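You operate a simulated robot arm through the tools that you are given. There is no shell and no other tool.

You run a simulated robot arm. Do the job below in one go: nothing can be reset, and whatever is moved stays where it is left.

JOB
Put things in order on the top of the prep table. At the end: the purple probe stands on top of the orange door stop; the yellow drive (marked "Y11") stands where the red network plug stood; the pink pad is on the yellow coaster; the red network plug is on the white step board (marked "STEPS"); whatever was shut is shut again. Leave all else as you found it, and nothing knocked over.
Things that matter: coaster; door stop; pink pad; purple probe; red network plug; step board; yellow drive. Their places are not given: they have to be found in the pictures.

It is judged by the outcome, as a careful person would: the job done as asked, and still so three seconds after it is handed in. It fails if anything else is knocked over, pushed out of place, dropped, spilled or broken.

ROBOT AND FRAMES
A 6-joint arm with a two-finger parallel gripper, fixed in place. Base frame: the origin is at the foot of the arm, x ahead of it, y to its left, z up; the work surface is at about z = 0.78. Readings come in m, rad, newtons and seconds.
With the tool pointing down near the work surface it reaches from about 0.26 to 0.68 m from the base axis. Its first joint turns from -1.152 to 1.152 rad. Payload 2.9 kg.
The tool frame sits at the grasp point between the pads (the TCP): z along the fingers, y along the line on which they close. The tips reach 0.03 m beyond it. Largest opening 0.11 m; finger width 0.02, thickness 0.01; the body of the gripper, 0.048 by 0.112 m, starts 0.055 m behind the TCP.
Orientation is that of the tool frame in the base frame, as a unit quaternion [w, x, y, z]. With the fingers straight down and closing along the base's y, the tool's x points along the base's -x, its y along +y and its z along -z.

CONTROLS
- The arm moves only by the tool servo_tool. Its argument "rows" is a list of rows, each an object of numbers (a shift or turn left out is 0, a gripper value left out holds the last): "tx", "ty", "tz": the shift along the base's x, y, z in m; "rx", "ry", "rz": the turn, a rotation vector about the base's x, y, z in rad; "grip": the gripper command, from -1 (fully open) to 1 (shut), values between in proportion. In form: [{"tx": .., "ty": .., "tz": .., "rx": .., "ry": .., "rz": .., "grip": ..}, ...]. A call has 1 to 20 rows; each row shifts and turns the commanded pose from where the row before left it. A row lasts 0.2 s, in which the tool goes at most 0.05 m and 0.15 rad; a call with a longer step from one row to the next is refused whole, and so is a gripper value outside its range. Where a pose cannot be reached the arm comes as near as it can. A force on the tool above 40 N (or 10 N above the force at the start of the call, whichever is more), or a blocked arm, ends the call early, and 0.2 s more pass. Each finger travels about 0.108 m/s and halts on what it meets, pressing with about 41 N; the grip force reading is that of the motor and also rises with nothing between the fingers. The clock runs only during rows and for 0.2 s after the last one: add rows that do not move to give the fingers time. It gives the time, the measured TCP pose, the force on the tool (base axes), the opening and the grip force at its end, in the units of the frame above (readings bear some noise), with the torque about the TCP (base axes, N m) and any sound that the robot's microphone picked up, and new pictures: "views" is both (left out), scene, wrist or none.
- Cameras (640 x 400 px; columns grow to the right, rows downward): "scene" is fixed at [0.0801, 0.4364, 1.366]; the picture's right is [-0.74, -0.67, 0.00], its down [-0.50, 0.55, -0.67] and it looks along [0.45, -0.50, -0.74] (base axes); focal length 291 px, centre (320, 200). "wrist" rides on the gripper at [0.072, 0.017, -0.103] in the tool frame; the picture's right is [-0.23, 0.97, 0.00], its down [-0.76, -0.18, -0.62] and it looks along [-0.61, -0.14, 0.78] (tool axes); focal length 222 px, centre (320, 200).
- locate(camera, pixels): there is no depth. For up to 12 entries [column, row, z] of the newest picture of that camera ("zoom" is the newest enlarged one), the place [x, y] in the base frame at which the ray of that pixel passes the height z, good to about 0.002 m, but the place of the scene camera against the robot may be out by one fixed shift of up to 0.012 m in any direction. No time passes.
- inspect(camera, box): a new picture of the part [left, top, right, bottom] of that camera's present view, enlarged. No time passes.
- job_done(): hands the job in; it is judged then, once.

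Open the gripper and draw the arm clear of the work before you hand the job in, unless the task says otherwise.

The tools are called after "Call:" as a command line: name --argument value ..., lists and objects as JSON in quotes. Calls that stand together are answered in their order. servo_tool: Moves the arm, as the interface text tells. Its arguments: {"type":"object","properties":{"rows":{"type":"array"},"views":{"type":"string","enum":["both","scene","wrist","none"]}},"required":["rows"]} The other tools are called the same way: locate (camera, pixels) gives the place at which the rays of pixels pass given heights; inspect (camera, box) takes an enlarged picture of a part of a camera's view; job_done () hands the job in.

At the start:

```text
clock: 0.0
position: [0.3302, 0.1319, 1.1009]
tool_rot: [0.0, 0.0, 1.0, 0.0]
force: [0.0, -0.4, -0.1]
wrist_torque: [-0.03, 0.04, 0.01]
grip_width: 0.11
gripper_force: 0.0
```

scene: 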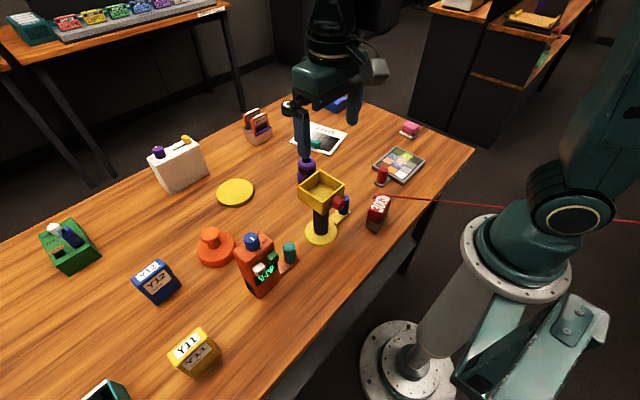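
wrist: 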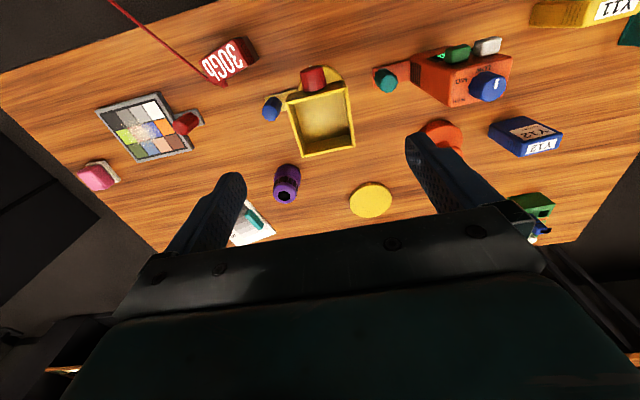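

I start by enlarging parts of the scene view to identify the objects: the purple item near (307,170), the pink one at (411,129), the white board at (320,138), and the red one at (378,212).

Call:
inspect --camera "scene" --box '[230, 80, 480, 240]'

Call:
inspect --camera "scene" --box '[130, 120, 380, 280]'

Call:
inspect --camera "scene" --box '[20, 200, 330, 400]'

Call:
inspect --camera "wrist" --box '[70, 10, 370, 250]'

Call:
inspect --camera "wrist" --box '[340, 0, 640, 250]'

```text
2.50 times, centred on (355, 160) of scene
```

zoom: 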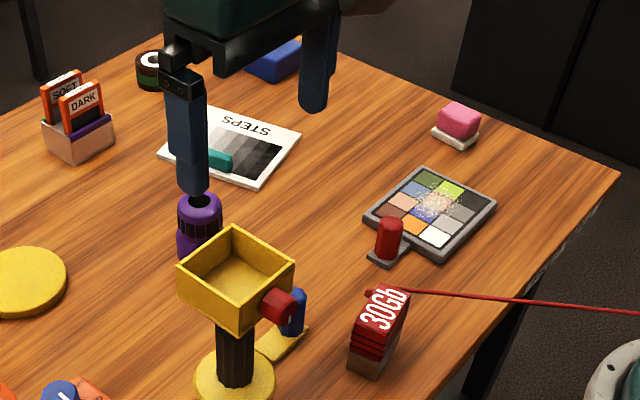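

```text
2.50 times, centred on (255, 200) of scene
```

zoom: 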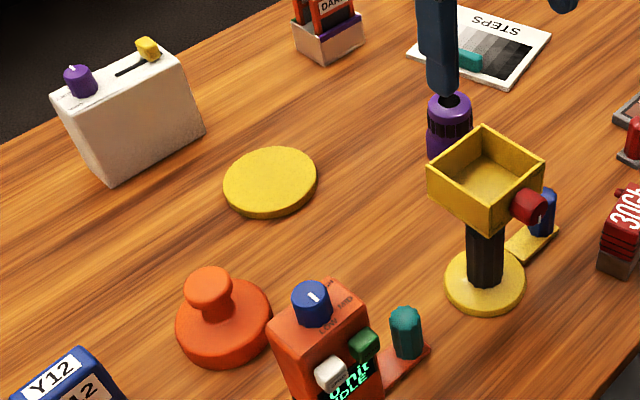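

```text
2.00 times, centred on (175, 300) of scene
```

zoom: 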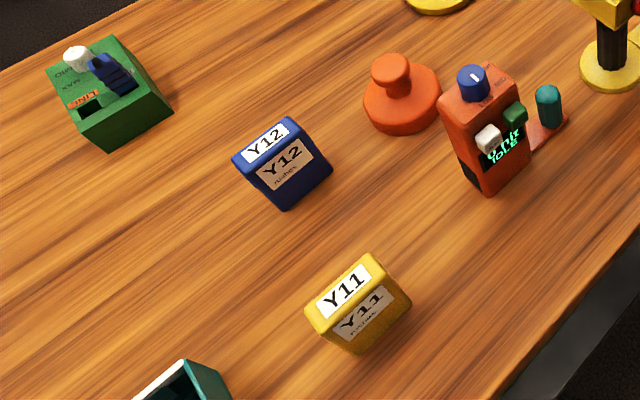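

```text
1.67 times, centred on (220, 130) of wrist
```

zoom: 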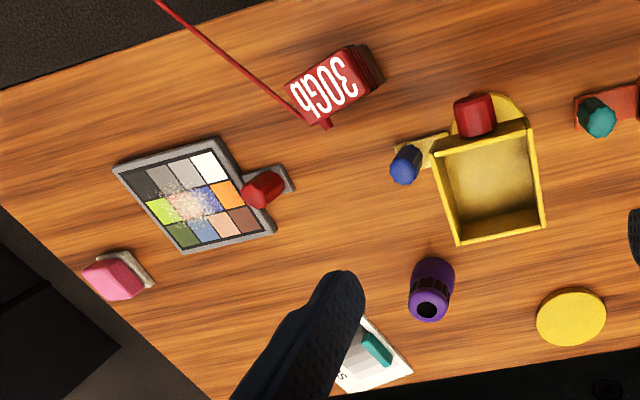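

```text
1.60 times, centred on (490, 125) of wrist
```

zoom: 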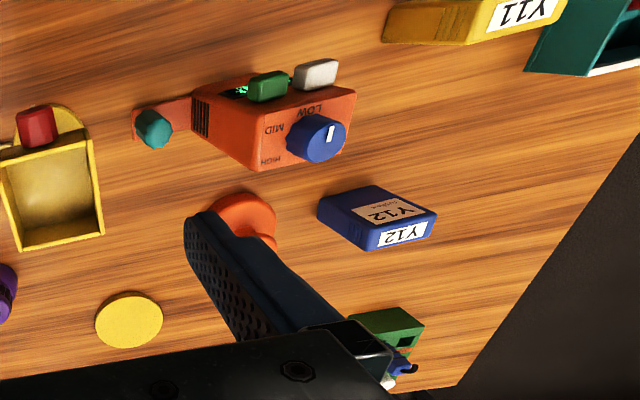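

The objects are identified; now I get rough base-frame positions from both cameras.

Call:
locate --camera "wrist" --pixels '[[230, 60, 0.83], [285, 195, 0.85], [371, 202, 0.785], [440, 135, 0.8], [97, 178, 0.8], [580, 14, 0.82], [250, 225, 0.785], [322, 125, 0.88], [150, 125, 0.79], [460, 80, 0.85], [528, 136, 0.82], [312, 78, 0.86]]'

Call:
locate --camera "scene" --pixels '[[378, 205, 0.83], [307, 165, 0.85], [235, 192, 0.785], [215, 250, 0.79], [411, 130, 0.8], [190, 350, 0.83], [320, 138, 0.785], [321, 190, 0.88], [398, 163, 0.79], [256, 240, 0.87], [155, 280, 0.82], [210, 235, 0.82]]'

```text
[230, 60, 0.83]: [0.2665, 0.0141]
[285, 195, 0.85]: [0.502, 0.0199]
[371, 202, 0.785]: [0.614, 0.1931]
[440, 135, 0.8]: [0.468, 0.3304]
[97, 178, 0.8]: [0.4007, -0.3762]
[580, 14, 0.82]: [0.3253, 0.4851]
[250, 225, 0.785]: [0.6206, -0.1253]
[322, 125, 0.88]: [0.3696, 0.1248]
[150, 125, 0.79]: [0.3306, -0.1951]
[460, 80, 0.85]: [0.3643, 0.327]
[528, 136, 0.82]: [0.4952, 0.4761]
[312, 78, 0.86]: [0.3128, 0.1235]
```

```text
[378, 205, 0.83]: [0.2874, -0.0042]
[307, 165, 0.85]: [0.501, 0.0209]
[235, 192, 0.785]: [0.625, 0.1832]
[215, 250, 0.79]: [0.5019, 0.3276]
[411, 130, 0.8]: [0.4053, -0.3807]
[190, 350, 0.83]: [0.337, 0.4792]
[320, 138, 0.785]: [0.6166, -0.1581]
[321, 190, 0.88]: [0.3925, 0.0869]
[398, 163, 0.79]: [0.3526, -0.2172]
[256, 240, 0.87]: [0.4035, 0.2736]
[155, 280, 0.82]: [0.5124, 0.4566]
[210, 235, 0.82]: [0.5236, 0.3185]
```

Both cameras agree roughly (probe at about (0.50,0.02), plug near (0.28,0.0)). I move to a closer, clear hover to look at the plug, the probe and the board.

Call:
servo_tool --rows '[{"tx": 0.0, "ty": -0.04, "tz": -0.02}, {"ty": -0.04, "tz": -0.02}, {"ty": -0.04, "tz": -0.02}, {"ty": -0.02, "tz": -0.02}]'

```text
clock: 1.0
position: [0.3305, -0.0065, 1.0206]
tool_rot: [0.0, -0.001, 1.0, 0.0]
force: [0.2, -0.6, -0.2]
wrist_torque: [0.03, -0.03, 0.0]
grip_width: 0.1099
gripper_force: 0.1
```

scene: 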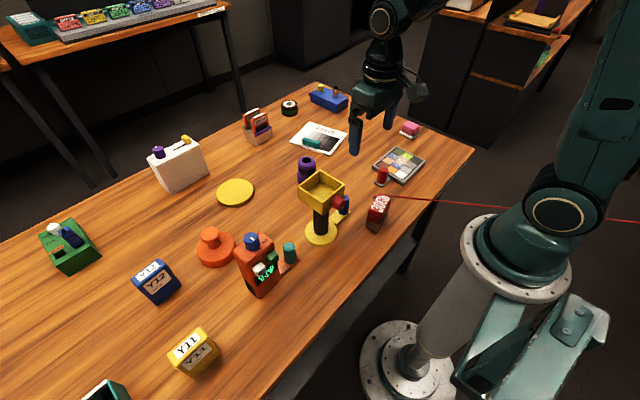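
wrist: 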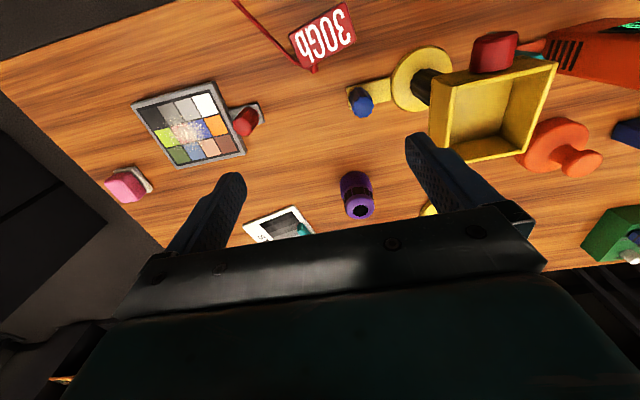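

The plug is at (322,40) in the wrist view, with a red cord from its tip going off the table edge. I enlarge it, the probe, the pink pad and the STEPS board.

Call:
inspect --camera "wrist" --box '[220, 0, 420, 125]'

Call:
inspect --camera "scene" --box '[340, 170, 420, 240]'

Call:
inspect --camera "scene" --box '[270, 80, 360, 190]'

Call:
inspect --camera "scene" --box '[370, 100, 450, 200]'

Call:
inspect --camera "scene" --box '[180, 210, 300, 310]'

Call:
inspect --camera "wrist" --box '[80, 80, 320, 250]'

```text
3.20 times, centred on (320, 62) of wrist
```

zoom: 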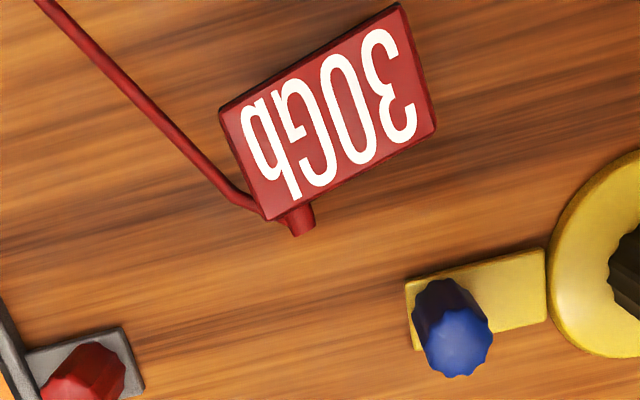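

```text
5.71 times, centred on (380, 205) of scene
```

zoom: 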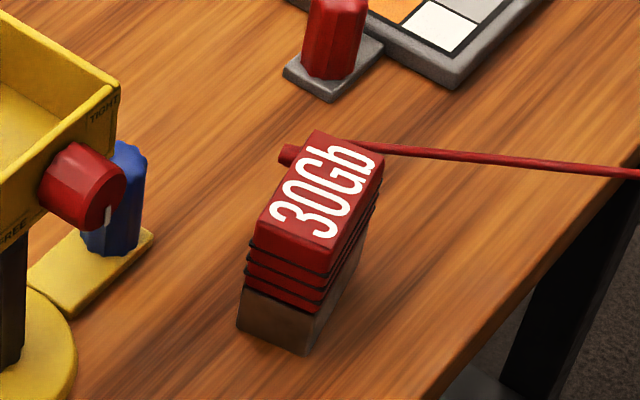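

```text
3.64 times, centred on (315, 135) of scene
```

zoom: 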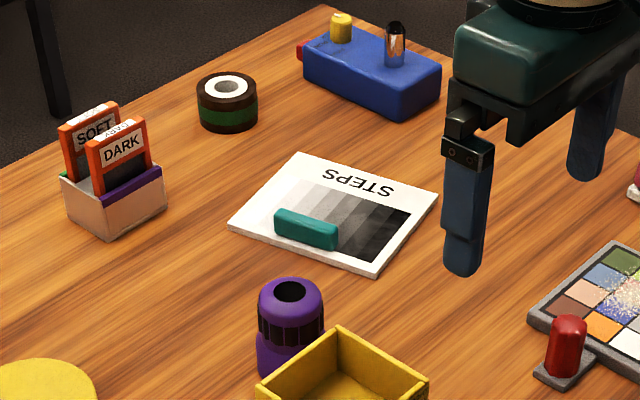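

```text
4.00 times, centred on (410, 150) of scene
```

zoom: 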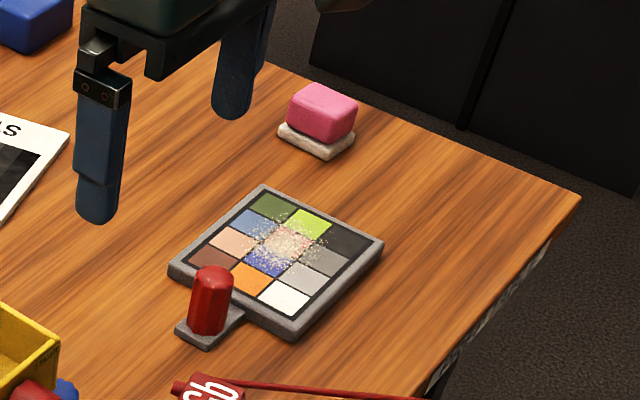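

```text
4.00 times, centred on (240, 260) of scene
```

zoom: 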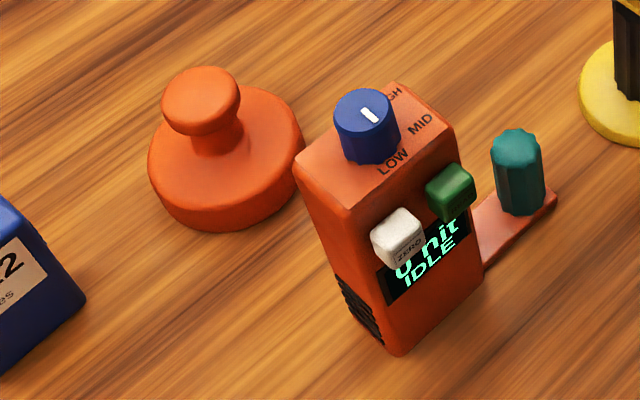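

```text
2.35 times, centred on (200, 165) of wrist
```

zoom: 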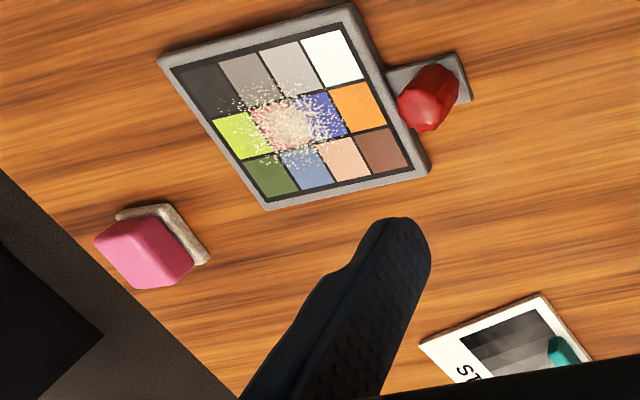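

The plug is a brick with "30Gb" on its top face and a cord at one end; I read ray positions at two heights for its top corners, then will move for a second view to triangulate the height.

Call:
locate --camera "wrist" --pixels '[[289, 34, 0.78], [289, 34, 0.86], [346, 1, 0.78], [346, 1, 0.86], [356, 39, 0.78], [356, 39, 0.86], [303, 68, 0.78], [303, 68, 0.86], [313, 72, 0.78], [313, 72, 0.86]]'

Call:
servo_tool --rows '[{"tx": -0.02, "ty": 0.003, "tz": -0.02}, {"tx": -0.025, "ty": 0.003, "tz": -0.03}, {"tz": -0.02}]'

```text
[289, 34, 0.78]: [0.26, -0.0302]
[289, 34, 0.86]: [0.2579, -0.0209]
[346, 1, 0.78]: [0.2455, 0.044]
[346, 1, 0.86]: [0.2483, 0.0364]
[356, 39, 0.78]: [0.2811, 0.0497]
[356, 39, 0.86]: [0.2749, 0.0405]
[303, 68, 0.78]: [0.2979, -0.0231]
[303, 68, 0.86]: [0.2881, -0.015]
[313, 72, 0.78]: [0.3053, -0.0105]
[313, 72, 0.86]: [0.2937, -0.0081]
```

```text
clock: 1.8
position: [0.2843, -0.0017, 0.9495]
tool_rot: [0.0, 0.0, 1.0, 0.001]
force: [0.0, 0.9, -0.2]
wrist_torque: [-0.03, 0.0, 0.03]
grip_width: 0.11
gripper_force: 0.1
```

scene: 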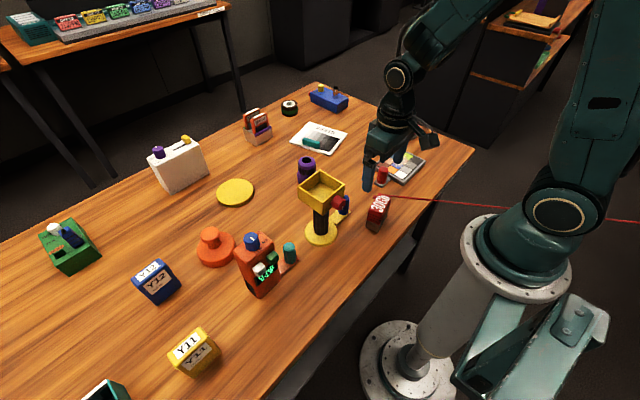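
wrist: 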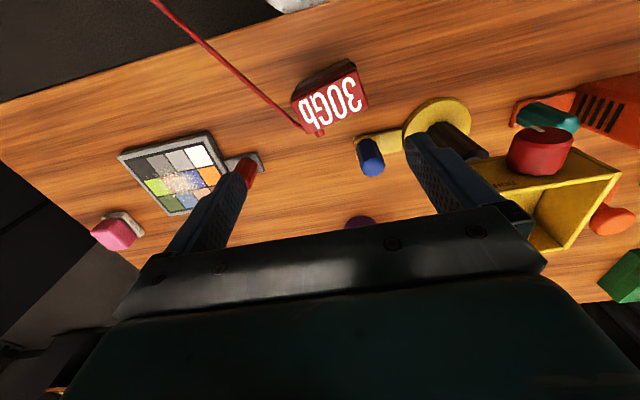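

The plug is now at (330,100) in the wrist view with its back side also visible; I enlarge it.

Call:
inspect --camera "wrist" --box '[250, 40, 410, 140]'

```text
4.00 times, centred on (330, 90) of wrist
```

zoom: 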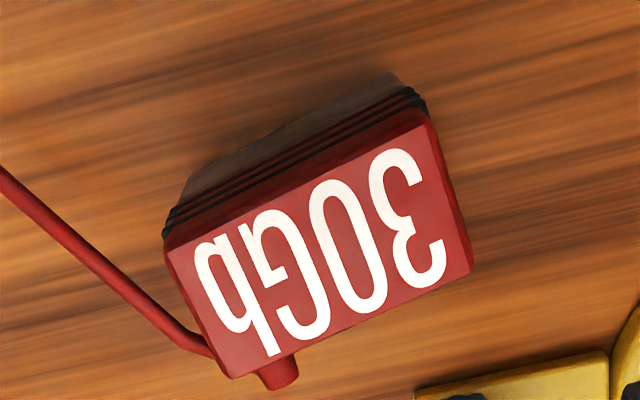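

I read rays for the top corners and bottom edge from this enlarged view.

Call:
locate --camera "zoom" --pixels '[[167, 252, 0.78], [167, 252, 0.86], [430, 125, 0.78], [430, 125, 0.86], [472, 270, 0.78], [472, 270, 0.86], [232, 377, 0.78], [232, 377, 0.86], [185, 180, 0.78], [395, 75, 0.78], [278, 388, 0.82], [0, 175, 0.78]]'

```text
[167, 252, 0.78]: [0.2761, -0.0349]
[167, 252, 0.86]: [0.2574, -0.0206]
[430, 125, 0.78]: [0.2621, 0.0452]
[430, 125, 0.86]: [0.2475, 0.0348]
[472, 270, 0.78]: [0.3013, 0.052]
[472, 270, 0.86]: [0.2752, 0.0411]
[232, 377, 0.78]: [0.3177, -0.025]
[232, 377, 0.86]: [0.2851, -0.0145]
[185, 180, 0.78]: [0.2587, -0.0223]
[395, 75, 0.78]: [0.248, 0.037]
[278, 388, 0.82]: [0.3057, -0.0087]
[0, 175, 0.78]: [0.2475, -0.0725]
```

Triangulation gives the plug top at z≈0.858, corners A(0.2575,-0.021) B(0.248,0.0355) C(0.275,0.041) D(0.2865,-0.015): centre ≈(0.267,0.010), 57×29 mm footprint, cord pin on the +x face near D. I turn the tool about +1.737 rad at this height to close across the short side.

Call:
servo_tool --rows '[{"rz": 0.145}, {"rz": 0.145}, {"rz": 0.145}, {"rz": 0.145}, {"rz": 0.145}, {"rz": 0.145}, {"rz": 0.145}, {"rz": 0.145}, {"rz": 0.145}, {"rz": 0.145}, {"rz": 0.145}, {"rz": 0.142, "tx": -0.017, "ty": 0.018}, {}]'

```text
clock: 4.6
position: [0.2693, 0.0156, 0.9501]
tool_rot: [-0.001, 0.764, -0.645, 0.001]
force: [0.6, 0.7, -0.4]
wrist_torque: [-0.01, 0.01, 0.01]
grip_width: 0.1101
gripper_force: 0.0
```

scene: 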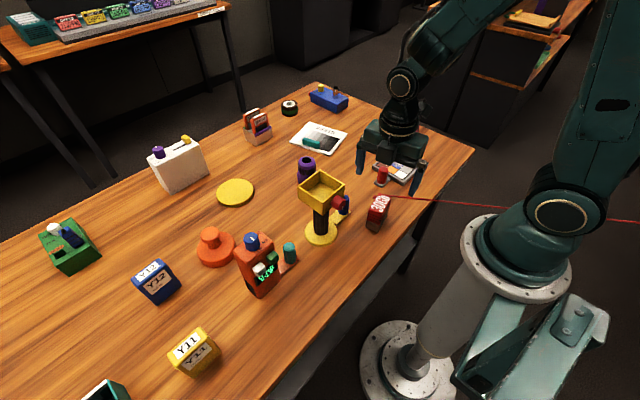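
wrist: 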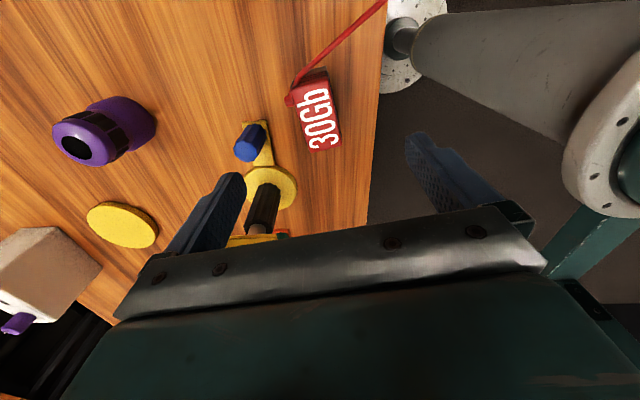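

The plug is at (315,112) between the fingers' line; I enlarge to see the cord's attachment.

Call:
inspect --camera "wrist" --box '[250, 0, 410, 180]'

```text
2.22 times, centred on (330, 90) of wrist
```

zoom: 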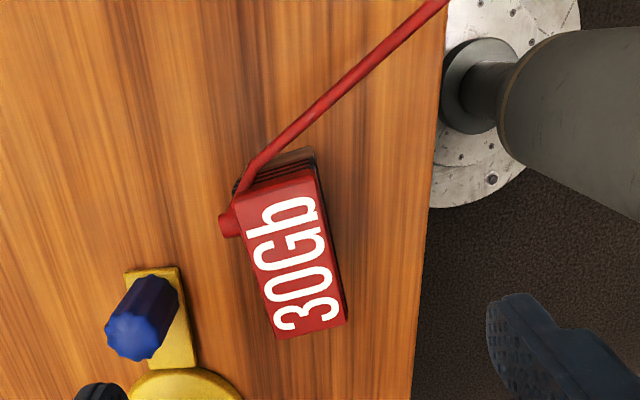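

I check the top face corners at z=0.858 from this turned view for the final yaw and centre.

Call:
locate --camera "zoom" --pixels '[[315, 170, 0.858], [346, 320, 0.858], [275, 338, 0.858], [237, 203, 0.858], [228, 225, 0.85], [445, 5, 0.82], [420, 380, 0.78], [440, 50, 0.78]]'

```text
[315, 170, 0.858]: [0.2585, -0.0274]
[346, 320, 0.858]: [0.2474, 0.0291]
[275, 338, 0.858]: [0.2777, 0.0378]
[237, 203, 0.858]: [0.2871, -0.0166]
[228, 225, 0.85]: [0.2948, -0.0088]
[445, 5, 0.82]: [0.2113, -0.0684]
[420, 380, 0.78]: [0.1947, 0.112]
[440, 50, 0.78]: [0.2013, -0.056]
```

Centre is consistent at ≈(0.267,0.008). I narrow the gripper to 0.06 m so the outer finger stays clear of the blue knob, align slightly on the +y side of the cord pin, and lower.

Call:
servo_tool --rows '[{"grip": -0.09, "tx": -0.003}, {"tz": -0.02}, {"tz": -0.02}, {"tz": -0.02}, {"tz": -0.01}, {}]'

```text
clock: 6.0
position: [0.2651, 0.0149, 0.8803]
tool_rot: [0.0, 0.763, -0.646, 0.0]
force: [-0.7, -0.1, 0.1]
wrist_torque: [-0.02, 0.0, -0.02]
grip_width: 0.06
gripper_force: 0.0
```

scene: 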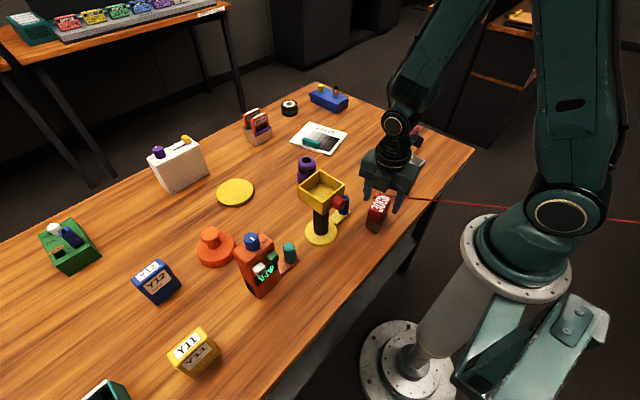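
wrist: 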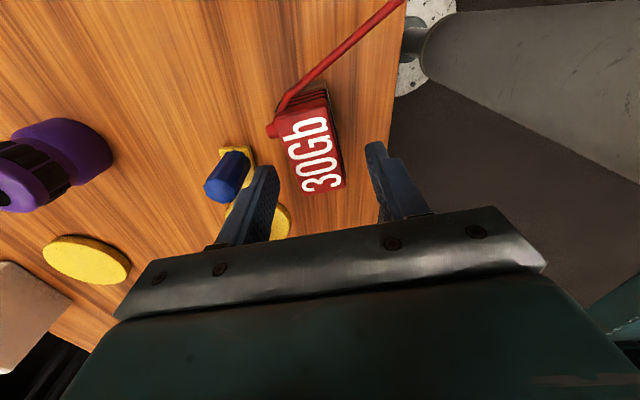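

The plug (315,150) sits between the fingers, straddled with room on both sides. I lower to z≈0.83 and close.

Call:
servo_tool --rows '[{"tz": -0.02}, {"tz": -0.02}, {"tz": -0.01}, {}]'

Call:
inspect --camera "wrist" --box '[200, 50, 440, 230]'

```text
clock: 7.0
position: [0.2651, 0.0156, 0.8305]
tool_rot: [0.001, 0.764, -0.645, 0.0]
force: [-0.7, -0.5, 0.4]
wrist_torque: [-0.01, 0.0, 0.03]
grip_width: 0.06
gripper_force: 0.1
```

scene: 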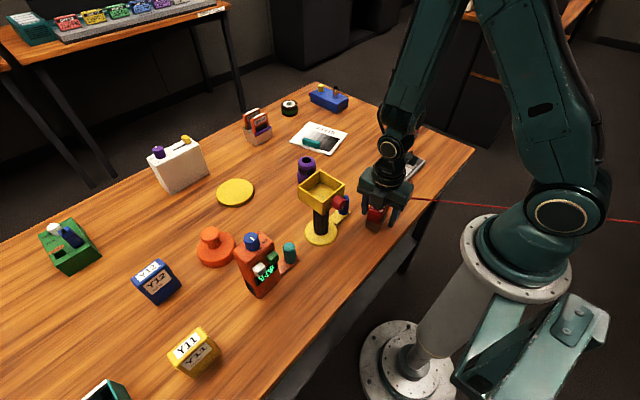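
wrist: 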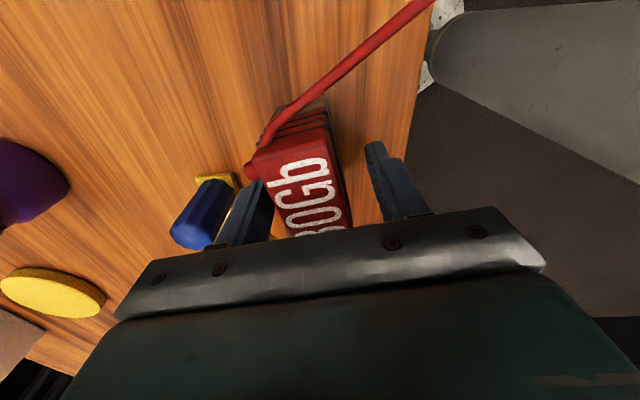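

```text
2.22 times, centred on (320, 140) of wrist
```

zoom: 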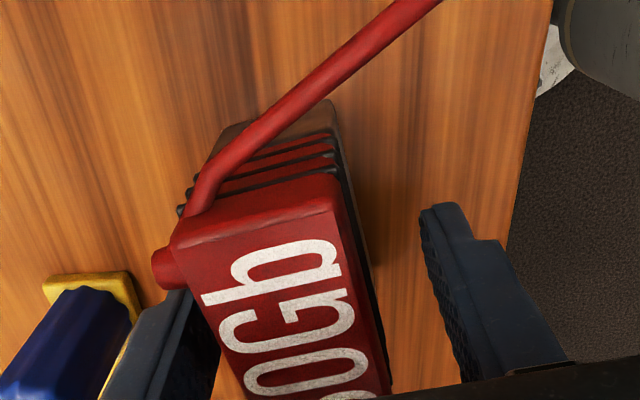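

The plug is about 4 mm off centre toward +x between the fingers; I shift to centre and then close gently on it.

Call:
servo_tool --rows '[{"tx": 0.004}, {"grip": 0.2}, {"grip": 0.4}, {"grip": 0.6}, {"grip": 1.0}, {}, {}]'

```text
clock: 8.6
position: [0.2689, 0.0165, 0.8291]
tool_rot: [0.0, 0.764, -0.646, 0.001]
force: [-0.1, 0.3, -0.1]
wrist_torque: [0.03, -0.02, 0.02]
grip_width: 0.0337
gripper_force: 41.0
```

scene: 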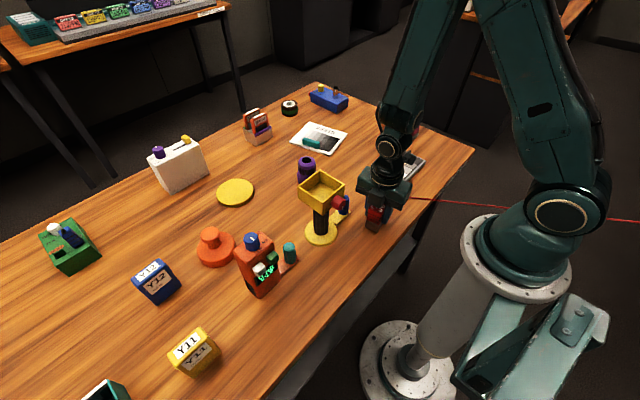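
wrist: 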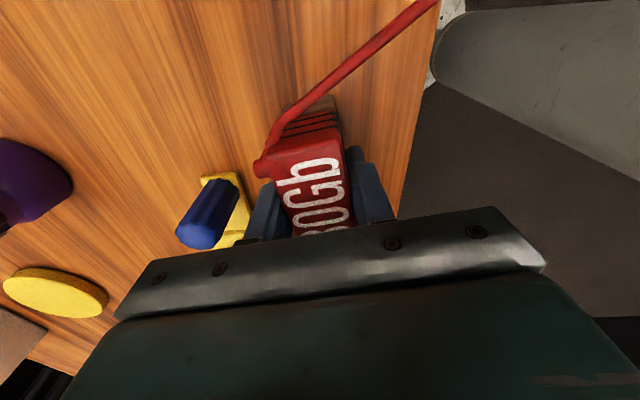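

The plug is held (0.034 m, 41 N). I lift straight up slowly and watch the force from the cord.

Call:
servo_tool --rows '[{"tz": 0.01}, {"tz": 0.02}, {"tz": 0.02}, {"tz": 0.02}, {"tz": 0.02}, {"tz": 0.02}, {}]'

```text
clock: 10.2
position: [0.2694, 0.0158, 0.9415]
tool_rot: [0.0, 0.763, -0.646, 0.0]
force: [0.6, 0.3, -0.8]
wrist_torque: [0.03, 0.03, 0.01]
grip_width: 0.0334
gripper_force: 40.3
```

scene: 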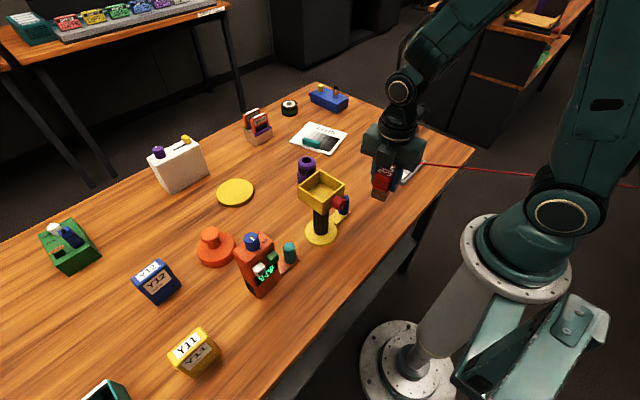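
wrist: 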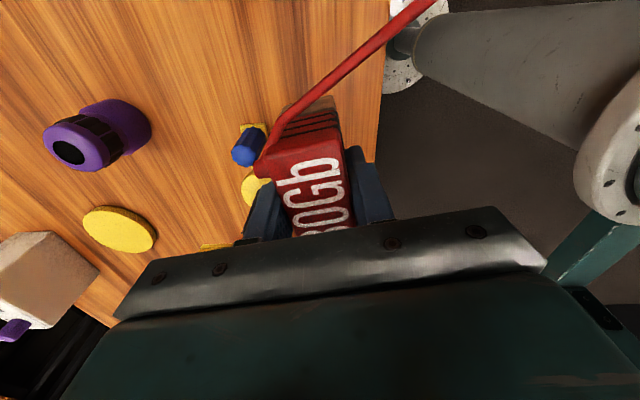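

The plug lifted freely with the cord following. I raise a bit more and move toward the board at z≈0.99, passing between the probe and the colour card.

Call:
servo_tool --rows '[{"tz": 0.025}, {"tz": 0.025}, {"tx": 0.03, "ty": -0.015}, {"tx": 0.03, "ty": -0.015}, {"tx": 0.03, "ty": -0.015}, {"tx": 0.03, "ty": -0.015}, {"tx": 0.03, "ty": -0.015}, {"tx": 0.03, "ty": -0.015}, {"tx": 0.03, "ty": -0.015}, {"tx": 0.03, "ty": -0.015}, {"tx": 0.02, "ty": -0.01}, {}]'

Call:
inspect --camera "wrist" --box '[80, 0, 400, 200]'

```text
clock: 12.8
position: [0.5283, -0.1142, 0.9897]
tool_rot: [-0.001, 0.764, -0.646, 0.001]
force: [0.3, 0.0, -1.0]
wrist_torque: [-0.02, 0.0, 0.0]
grip_width: 0.0336
gripper_force: 40.8
```

scene: 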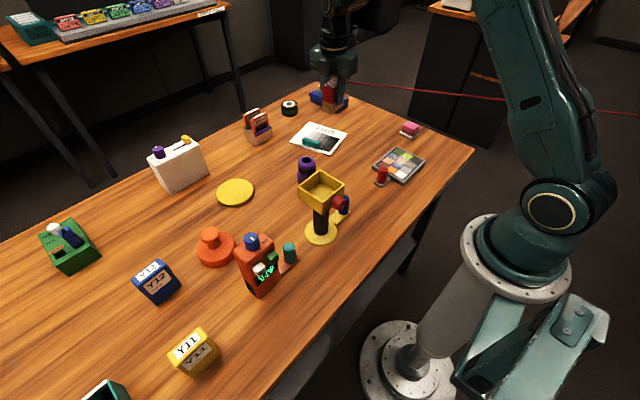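
wrist: 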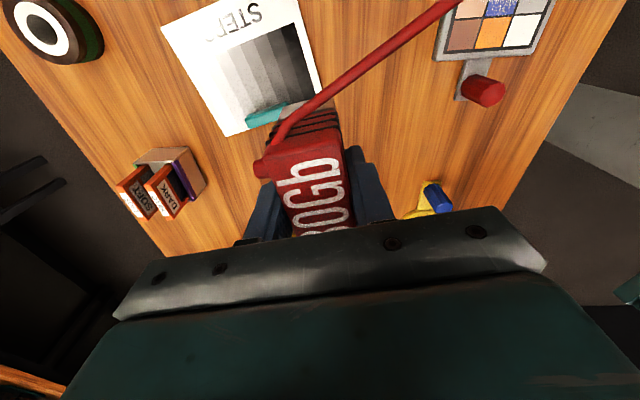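

```text
2.00 times, centred on (240, 100) of wrist
```

zoom: 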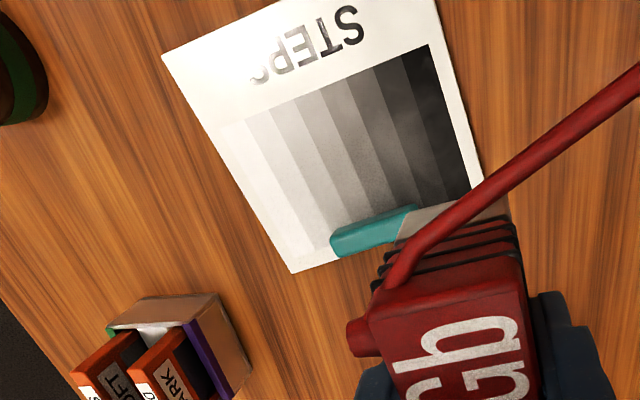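

The board's in view with the teal block at its near edge. I locate the board corners, the teal block, and neighbours.

Call:
locate --camera "zoom" --pixels '[[162, 55, 0.785], [291, 273, 0.785], [436, 0, 0.785], [484, 170, 0.785], [331, 235, 0.79], [340, 257, 0.785], [415, 208, 0.8], [335, 235, 0.8], [515, 205, 0.785]]'

Call:
locate --camera "scene" --pixels '[[313, 122, 0.785], [290, 141, 0.785], [334, 154, 0.785], [348, 132, 0.785]]'

Call:
inspect --camera "scene" --box '[275, 100, 365, 165]'

```text
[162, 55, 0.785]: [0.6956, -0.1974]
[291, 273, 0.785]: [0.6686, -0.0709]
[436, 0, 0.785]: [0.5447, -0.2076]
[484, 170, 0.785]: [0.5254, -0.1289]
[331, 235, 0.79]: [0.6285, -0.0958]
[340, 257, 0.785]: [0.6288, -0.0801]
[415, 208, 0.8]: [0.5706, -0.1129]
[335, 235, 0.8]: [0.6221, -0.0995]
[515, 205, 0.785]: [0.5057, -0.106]
```

```text
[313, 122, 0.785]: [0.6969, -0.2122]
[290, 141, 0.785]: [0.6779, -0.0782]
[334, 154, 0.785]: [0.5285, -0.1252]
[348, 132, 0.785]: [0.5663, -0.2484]
```

```text
6.15 times, centred on (320, 132) of scene
```

zoom: 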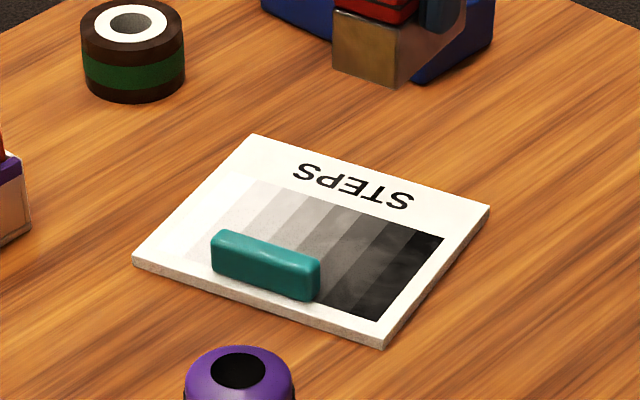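

Board spans about (0.696,-0.197),(0.669,-0.071),(0.521,-0.118),(0.55,-0.24); teal block is along its +y edge (y≈-0.08…-0.12). I'll stand the plug at about (0.611,-0.175), clear of the block, keeping this yaw. Moving over and partly down.

Call:
servo_tool --rows '[{"tx": 0.03, "ty": -0.02}, {"tx": 0.03, "ty": -0.02}, {"tx": 0.022, "ty": -0.013}, {"tz": -0.03}, {"tz": -0.03}, {"tz": -0.03}, {}]'

Call:
inspect --camera "scene" --box '[275, 80, 375, 165]'

```text
clock: 14.4
position: [0.6102, -0.1664, 0.9014]
tool_rot: [-0.001, 0.763, -0.646, 0.001]
force: [-0.9, 0.8, -1.3]
wrist_torque: [0.0, 0.01, -0.02]
grip_width: 0.0335
gripper_force: 40.7
```

scene: 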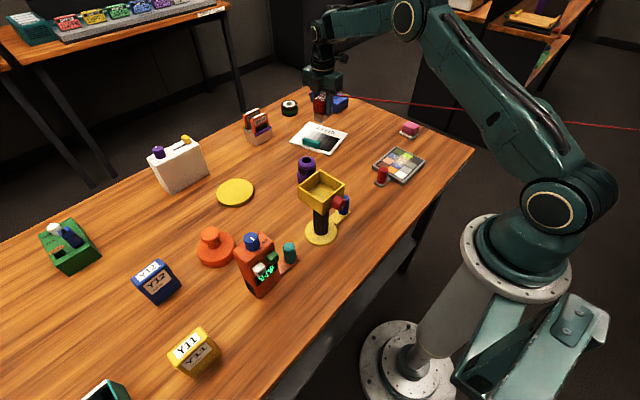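
wrist: 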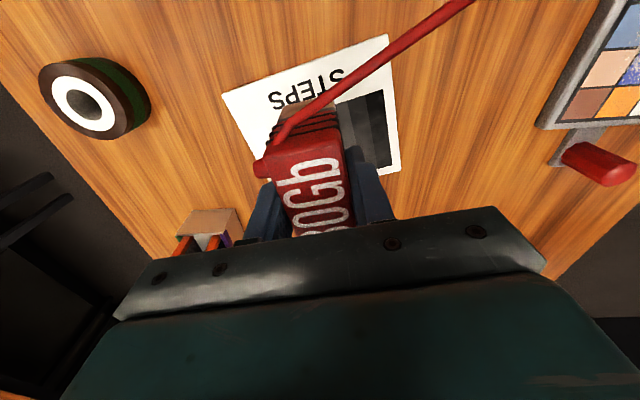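

```text
4.71 times, centred on (325, 122) of scene
```

zoom: 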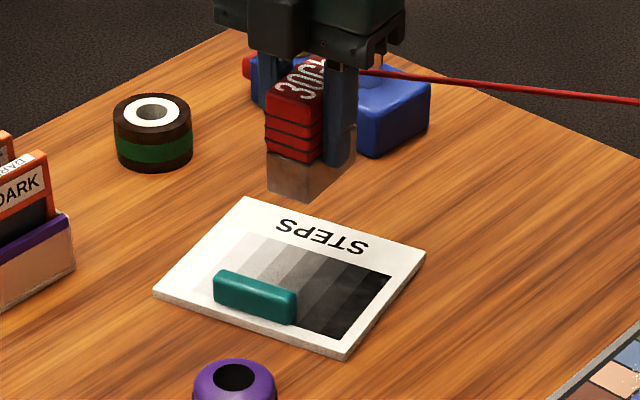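

The plug hangs above the board. I check the board's far corners from the wrist view before the final descent.

Call:
locate --camera "wrist" --pixels '[[222, 95, 0.785], [388, 35, 0.785], [400, 171, 0.785]]'

Call:
servo_tool --rows '[{"tz": -0.02}, {"tz": -0.02}, {"tz": -0.01}, {}]'

Call:
inspect --camera "scene" --box '[275, 80, 375, 165]'

```text
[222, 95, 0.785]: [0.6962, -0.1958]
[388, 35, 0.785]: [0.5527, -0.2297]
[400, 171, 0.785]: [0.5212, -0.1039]
```

```text
clock: 15.4
position: [0.611, -0.1665, 0.8516]
tool_rot: [0.001, 0.764, -0.645, 0.0]
force: [0.8, -0.5, -1.4]
wrist_torque: [-0.02, -0.01, 0.01]
grip_width: 0.0335
gripper_force: 40.9
```

scene: 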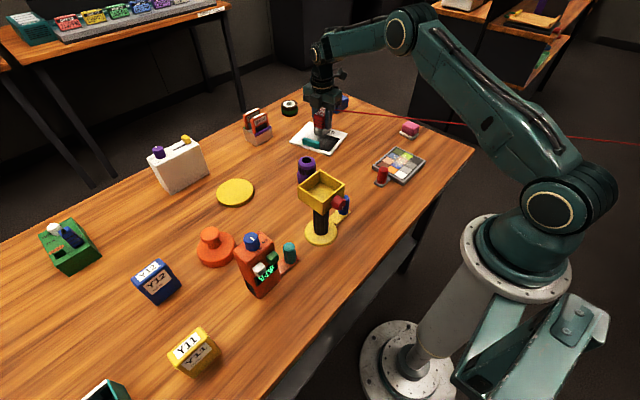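
wrist: 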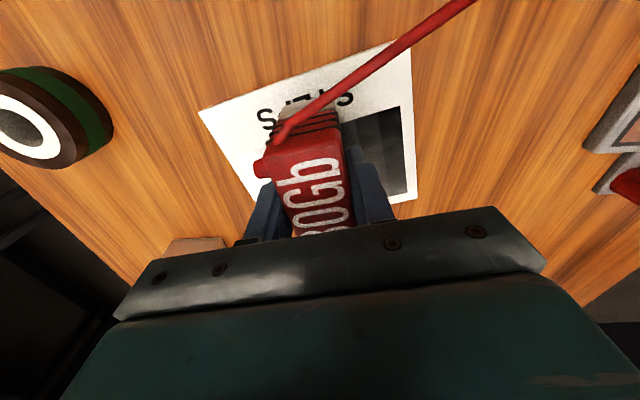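

```text
4.71 times, centred on (325, 122) of scene
```

zoom: 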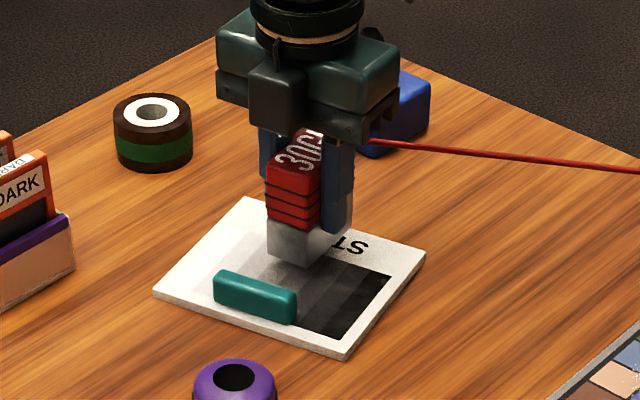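

Clear of the teal block. I shift 4 mm to +y to stay centred and lower in small steps until contact.

Call:
servo_tool --rows '[{"ty": 0.004}, {"tz": -0.004}, {"tz": -0.003}, {"tz": -0.003}, {"tz": -0.002}, {}]' --views "scene"

Call:
inspect --camera "scene" --box '[295, 90, 355, 160]'

```text
clock: 16.8
position: [0.6118, -0.1631, 0.8388]
tool_rot: [0.001, 0.763, -0.646, 0.001]
force: [0.3, 0.2, -1.3]
wrist_torque: [0.0, 0.03, -0.01]
grip_width: 0.0336
gripper_force: 40.9
```

scene: 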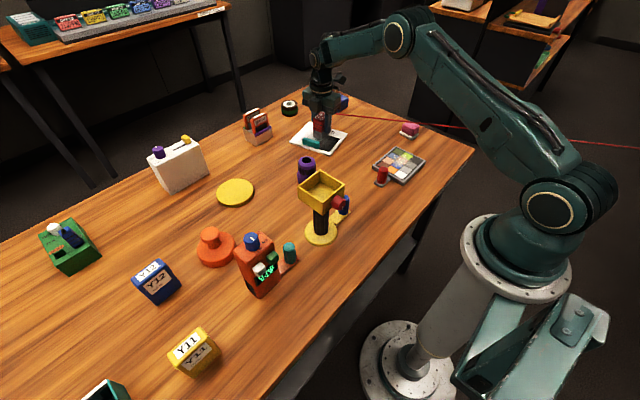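

```text
5.71 times, centred on (325, 125) of scene
```

zoom: 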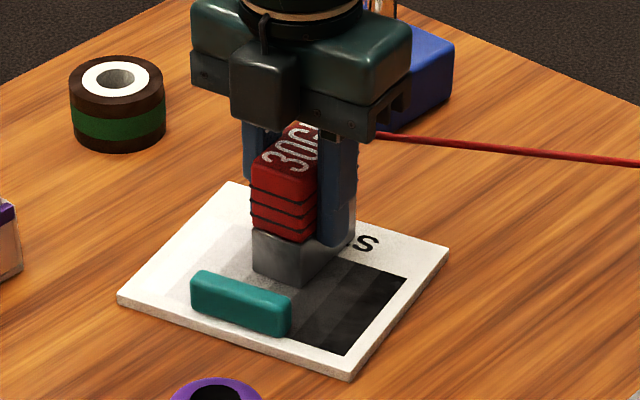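

No contact yet (Fz −1.3 N). I continue down in fine steps.

Call:
servo_tool --rows '[{"tz": -0.0015}, {"tz": -0.0015}, {}]' --views "none"

```text
clock: 17.6
position: [0.6124, -0.1631, 0.8376]
tool_rot: [-0.001, 0.764, -0.646, 0.002]
force: [-5.8, -0.1, 21.5]
wrist_torque: [0.09, 0.4, 0.0]
grip_width: 0.0337
gripper_force: 40.8
```

Contact (Fz +21 N). I ease up 1 mm, then open slowly.

Call:
servo_tool --rows '[{"tz": 0.001}, {}, {"grip": 0.3}, {"grip": 0.2}, {"grip": 0.1}, {"grip": 0.0}, {}]'

Call:
inspect --camera "scene" --box '[295, 90, 355, 160]'

```text
clock: 19.2
position: [0.6125, -0.1635, 0.8354]
tool_rot: [0.0, 0.764, -0.645, -0.001]
force: [0.7, -0.7, 0.0]
wrist_torque: [-0.01, -0.03, 0.01]
grip_width: 0.055
gripper_force: 0.1
```

scene: 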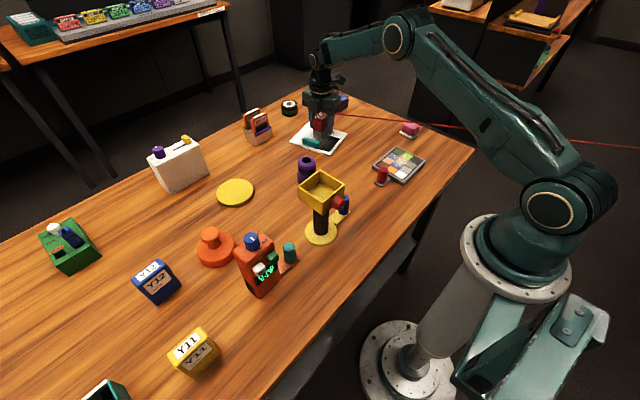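
wrist: 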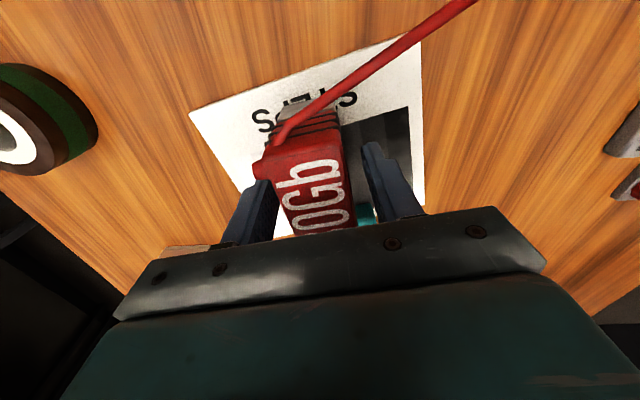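

```text
5.71 times, centred on (325, 125) of scene
```

zoom: 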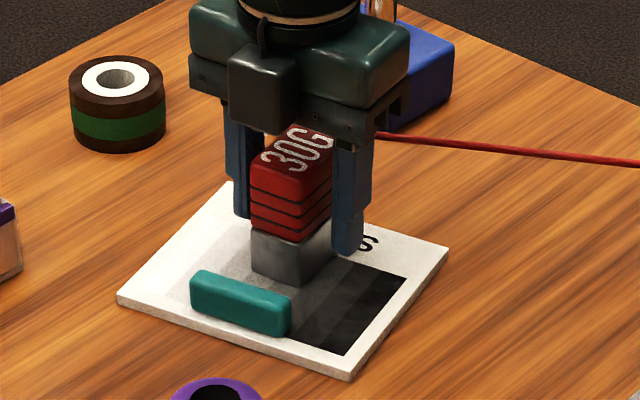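

The plug stands free on the board. I rise straight up, then go to hover near the pink pad for a look.

Call:
servo_tool --rows '[{"tz": 0.02}, {"tz": 0.03}, {"tz": 0.04}, {"tz": 0.04}, {"tz": 0.03}, {"tx": -0.04, "ty": -0.02}, {"tx": -0.04, "ty": -0.02}, {"tx": -0.04, "ty": -0.02}, {"tx": -0.04, "ty": -0.02}, {"tx": -0.04, "ty": -0.03}, {"ty": -0.02}, {}]'

Call:
inspect --camera "scene" --box '[280, 90, 440, 190]'

Call:
inspect --camera "wrist" --box '[240, 0, 400, 100]'

```text
clock: 21.8
position: [0.4122, -0.2924, 0.9966]
tool_rot: [0.0, 0.763, -0.646, 0.001]
force: [1.0, -0.5, -0.7]
wrist_torque: [0.0, 0.0, -0.04]
grip_width: 0.0552
gripper_force: 0.0
```

scene: 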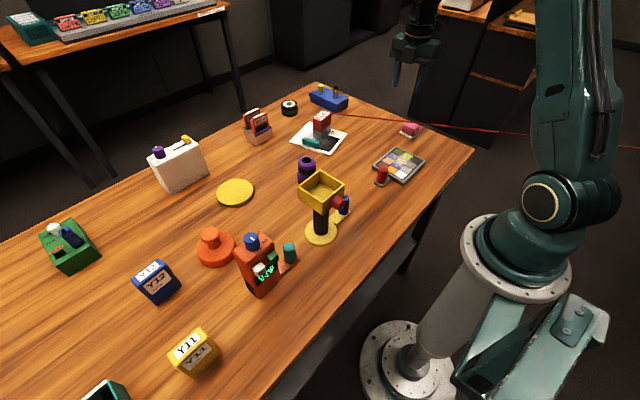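
wrist: 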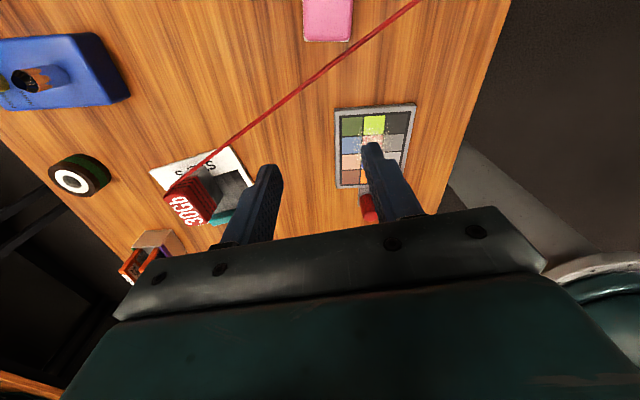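

```text
4.00 times, centred on (360, 140) of scene
```

zoom: 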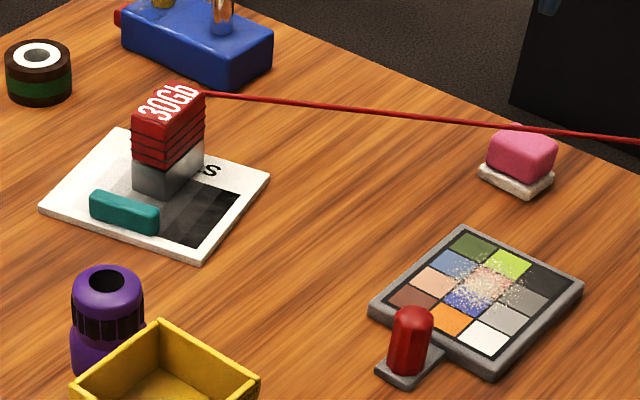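

```text
4.00 times, centred on (320, 50) of wrist
```

zoom: 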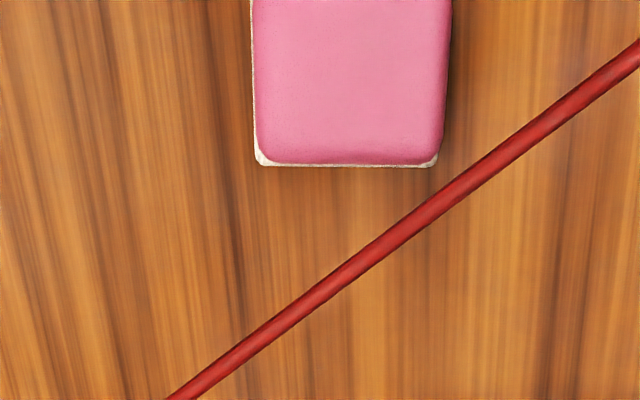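

The pink pad appears with a beige slab flush beneath it, aligned with this view; the cord passes close to it. I get rays for its corners and the cord, then move outward for a better view.

Call:
locate --camera "zoom" --pixels '[[258, 162, 0.78], [258, 162, 0.82], [440, 162, 0.78], [440, 162, 0.82], [254, 0, 0.78], [254, 0, 0.82], [452, 0, 0.78], [452, 0, 0.82], [420, 220, 0.86], [640, 50, 0.86]]'

Call:
servo_tool --rows '[{"ty": -0.03}, {"ty": -0.03}, {}]'

Call:
inspect --camera "wrist" --box '[220, 0, 420, 125]'

```text
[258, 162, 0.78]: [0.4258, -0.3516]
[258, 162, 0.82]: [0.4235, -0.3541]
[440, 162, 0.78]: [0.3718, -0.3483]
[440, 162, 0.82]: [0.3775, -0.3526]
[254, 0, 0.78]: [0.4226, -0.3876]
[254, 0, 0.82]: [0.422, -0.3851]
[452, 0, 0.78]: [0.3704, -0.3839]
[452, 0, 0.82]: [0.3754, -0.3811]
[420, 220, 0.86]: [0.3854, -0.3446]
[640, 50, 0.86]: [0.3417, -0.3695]
```

```text
clock: 22.6
position: [0.4133, -0.3534, 0.9947]
tool_rot: [0.0, 0.764, -0.645, 0.0]
force: [-0.1, 0.0, 0.6]
wrist_torque: [-0.01, 0.0, -0.03]
grip_width: 0.055
gripper_force: 0.1
```

scene: 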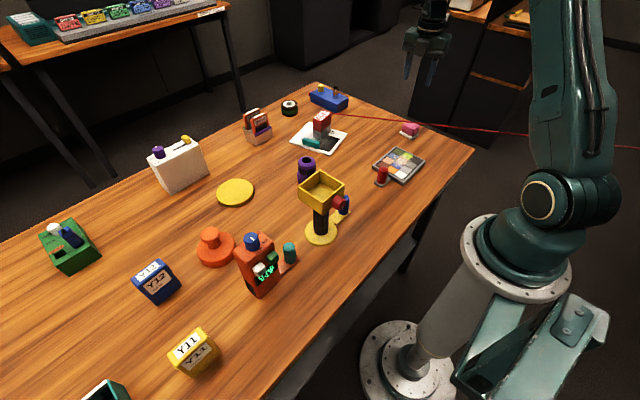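
wrist: 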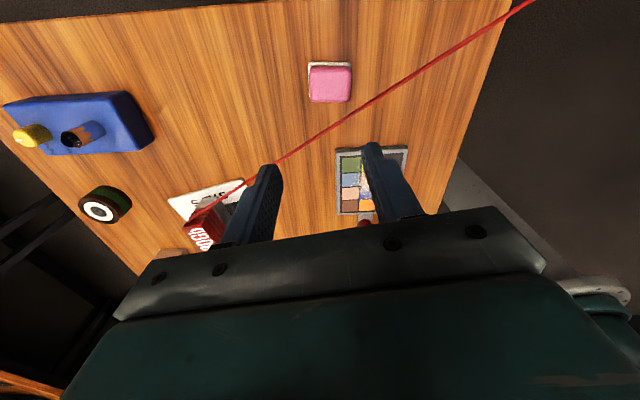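

```text
3.20 times, centred on (320, 62) of wrist
```

zoom: 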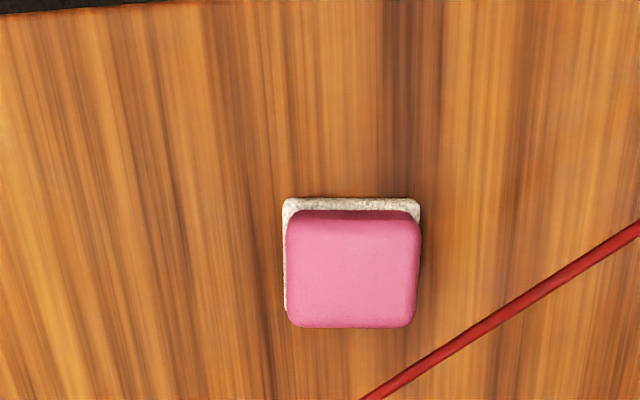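

Now I locate both the slab's edge and the pink top corners at two heights for triangulation.

Call:
locate --camera "zoom" --pixels '[[284, 200, 0.78], [420, 200, 0.78], [290, 325, 0.78], [290, 325, 0.82], [415, 326, 0.78], [415, 326, 0.82], [287, 216, 0.82], [420, 216, 0.82], [638, 228, 0.86], [400, 382, 0.86]]'

```text
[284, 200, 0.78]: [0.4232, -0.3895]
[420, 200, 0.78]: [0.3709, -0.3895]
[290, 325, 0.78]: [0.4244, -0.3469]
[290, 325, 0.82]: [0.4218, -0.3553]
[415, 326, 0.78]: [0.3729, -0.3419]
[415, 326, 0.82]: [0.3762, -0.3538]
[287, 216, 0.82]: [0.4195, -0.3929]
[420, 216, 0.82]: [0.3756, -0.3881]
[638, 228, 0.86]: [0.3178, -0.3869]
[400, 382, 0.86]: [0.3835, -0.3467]
```

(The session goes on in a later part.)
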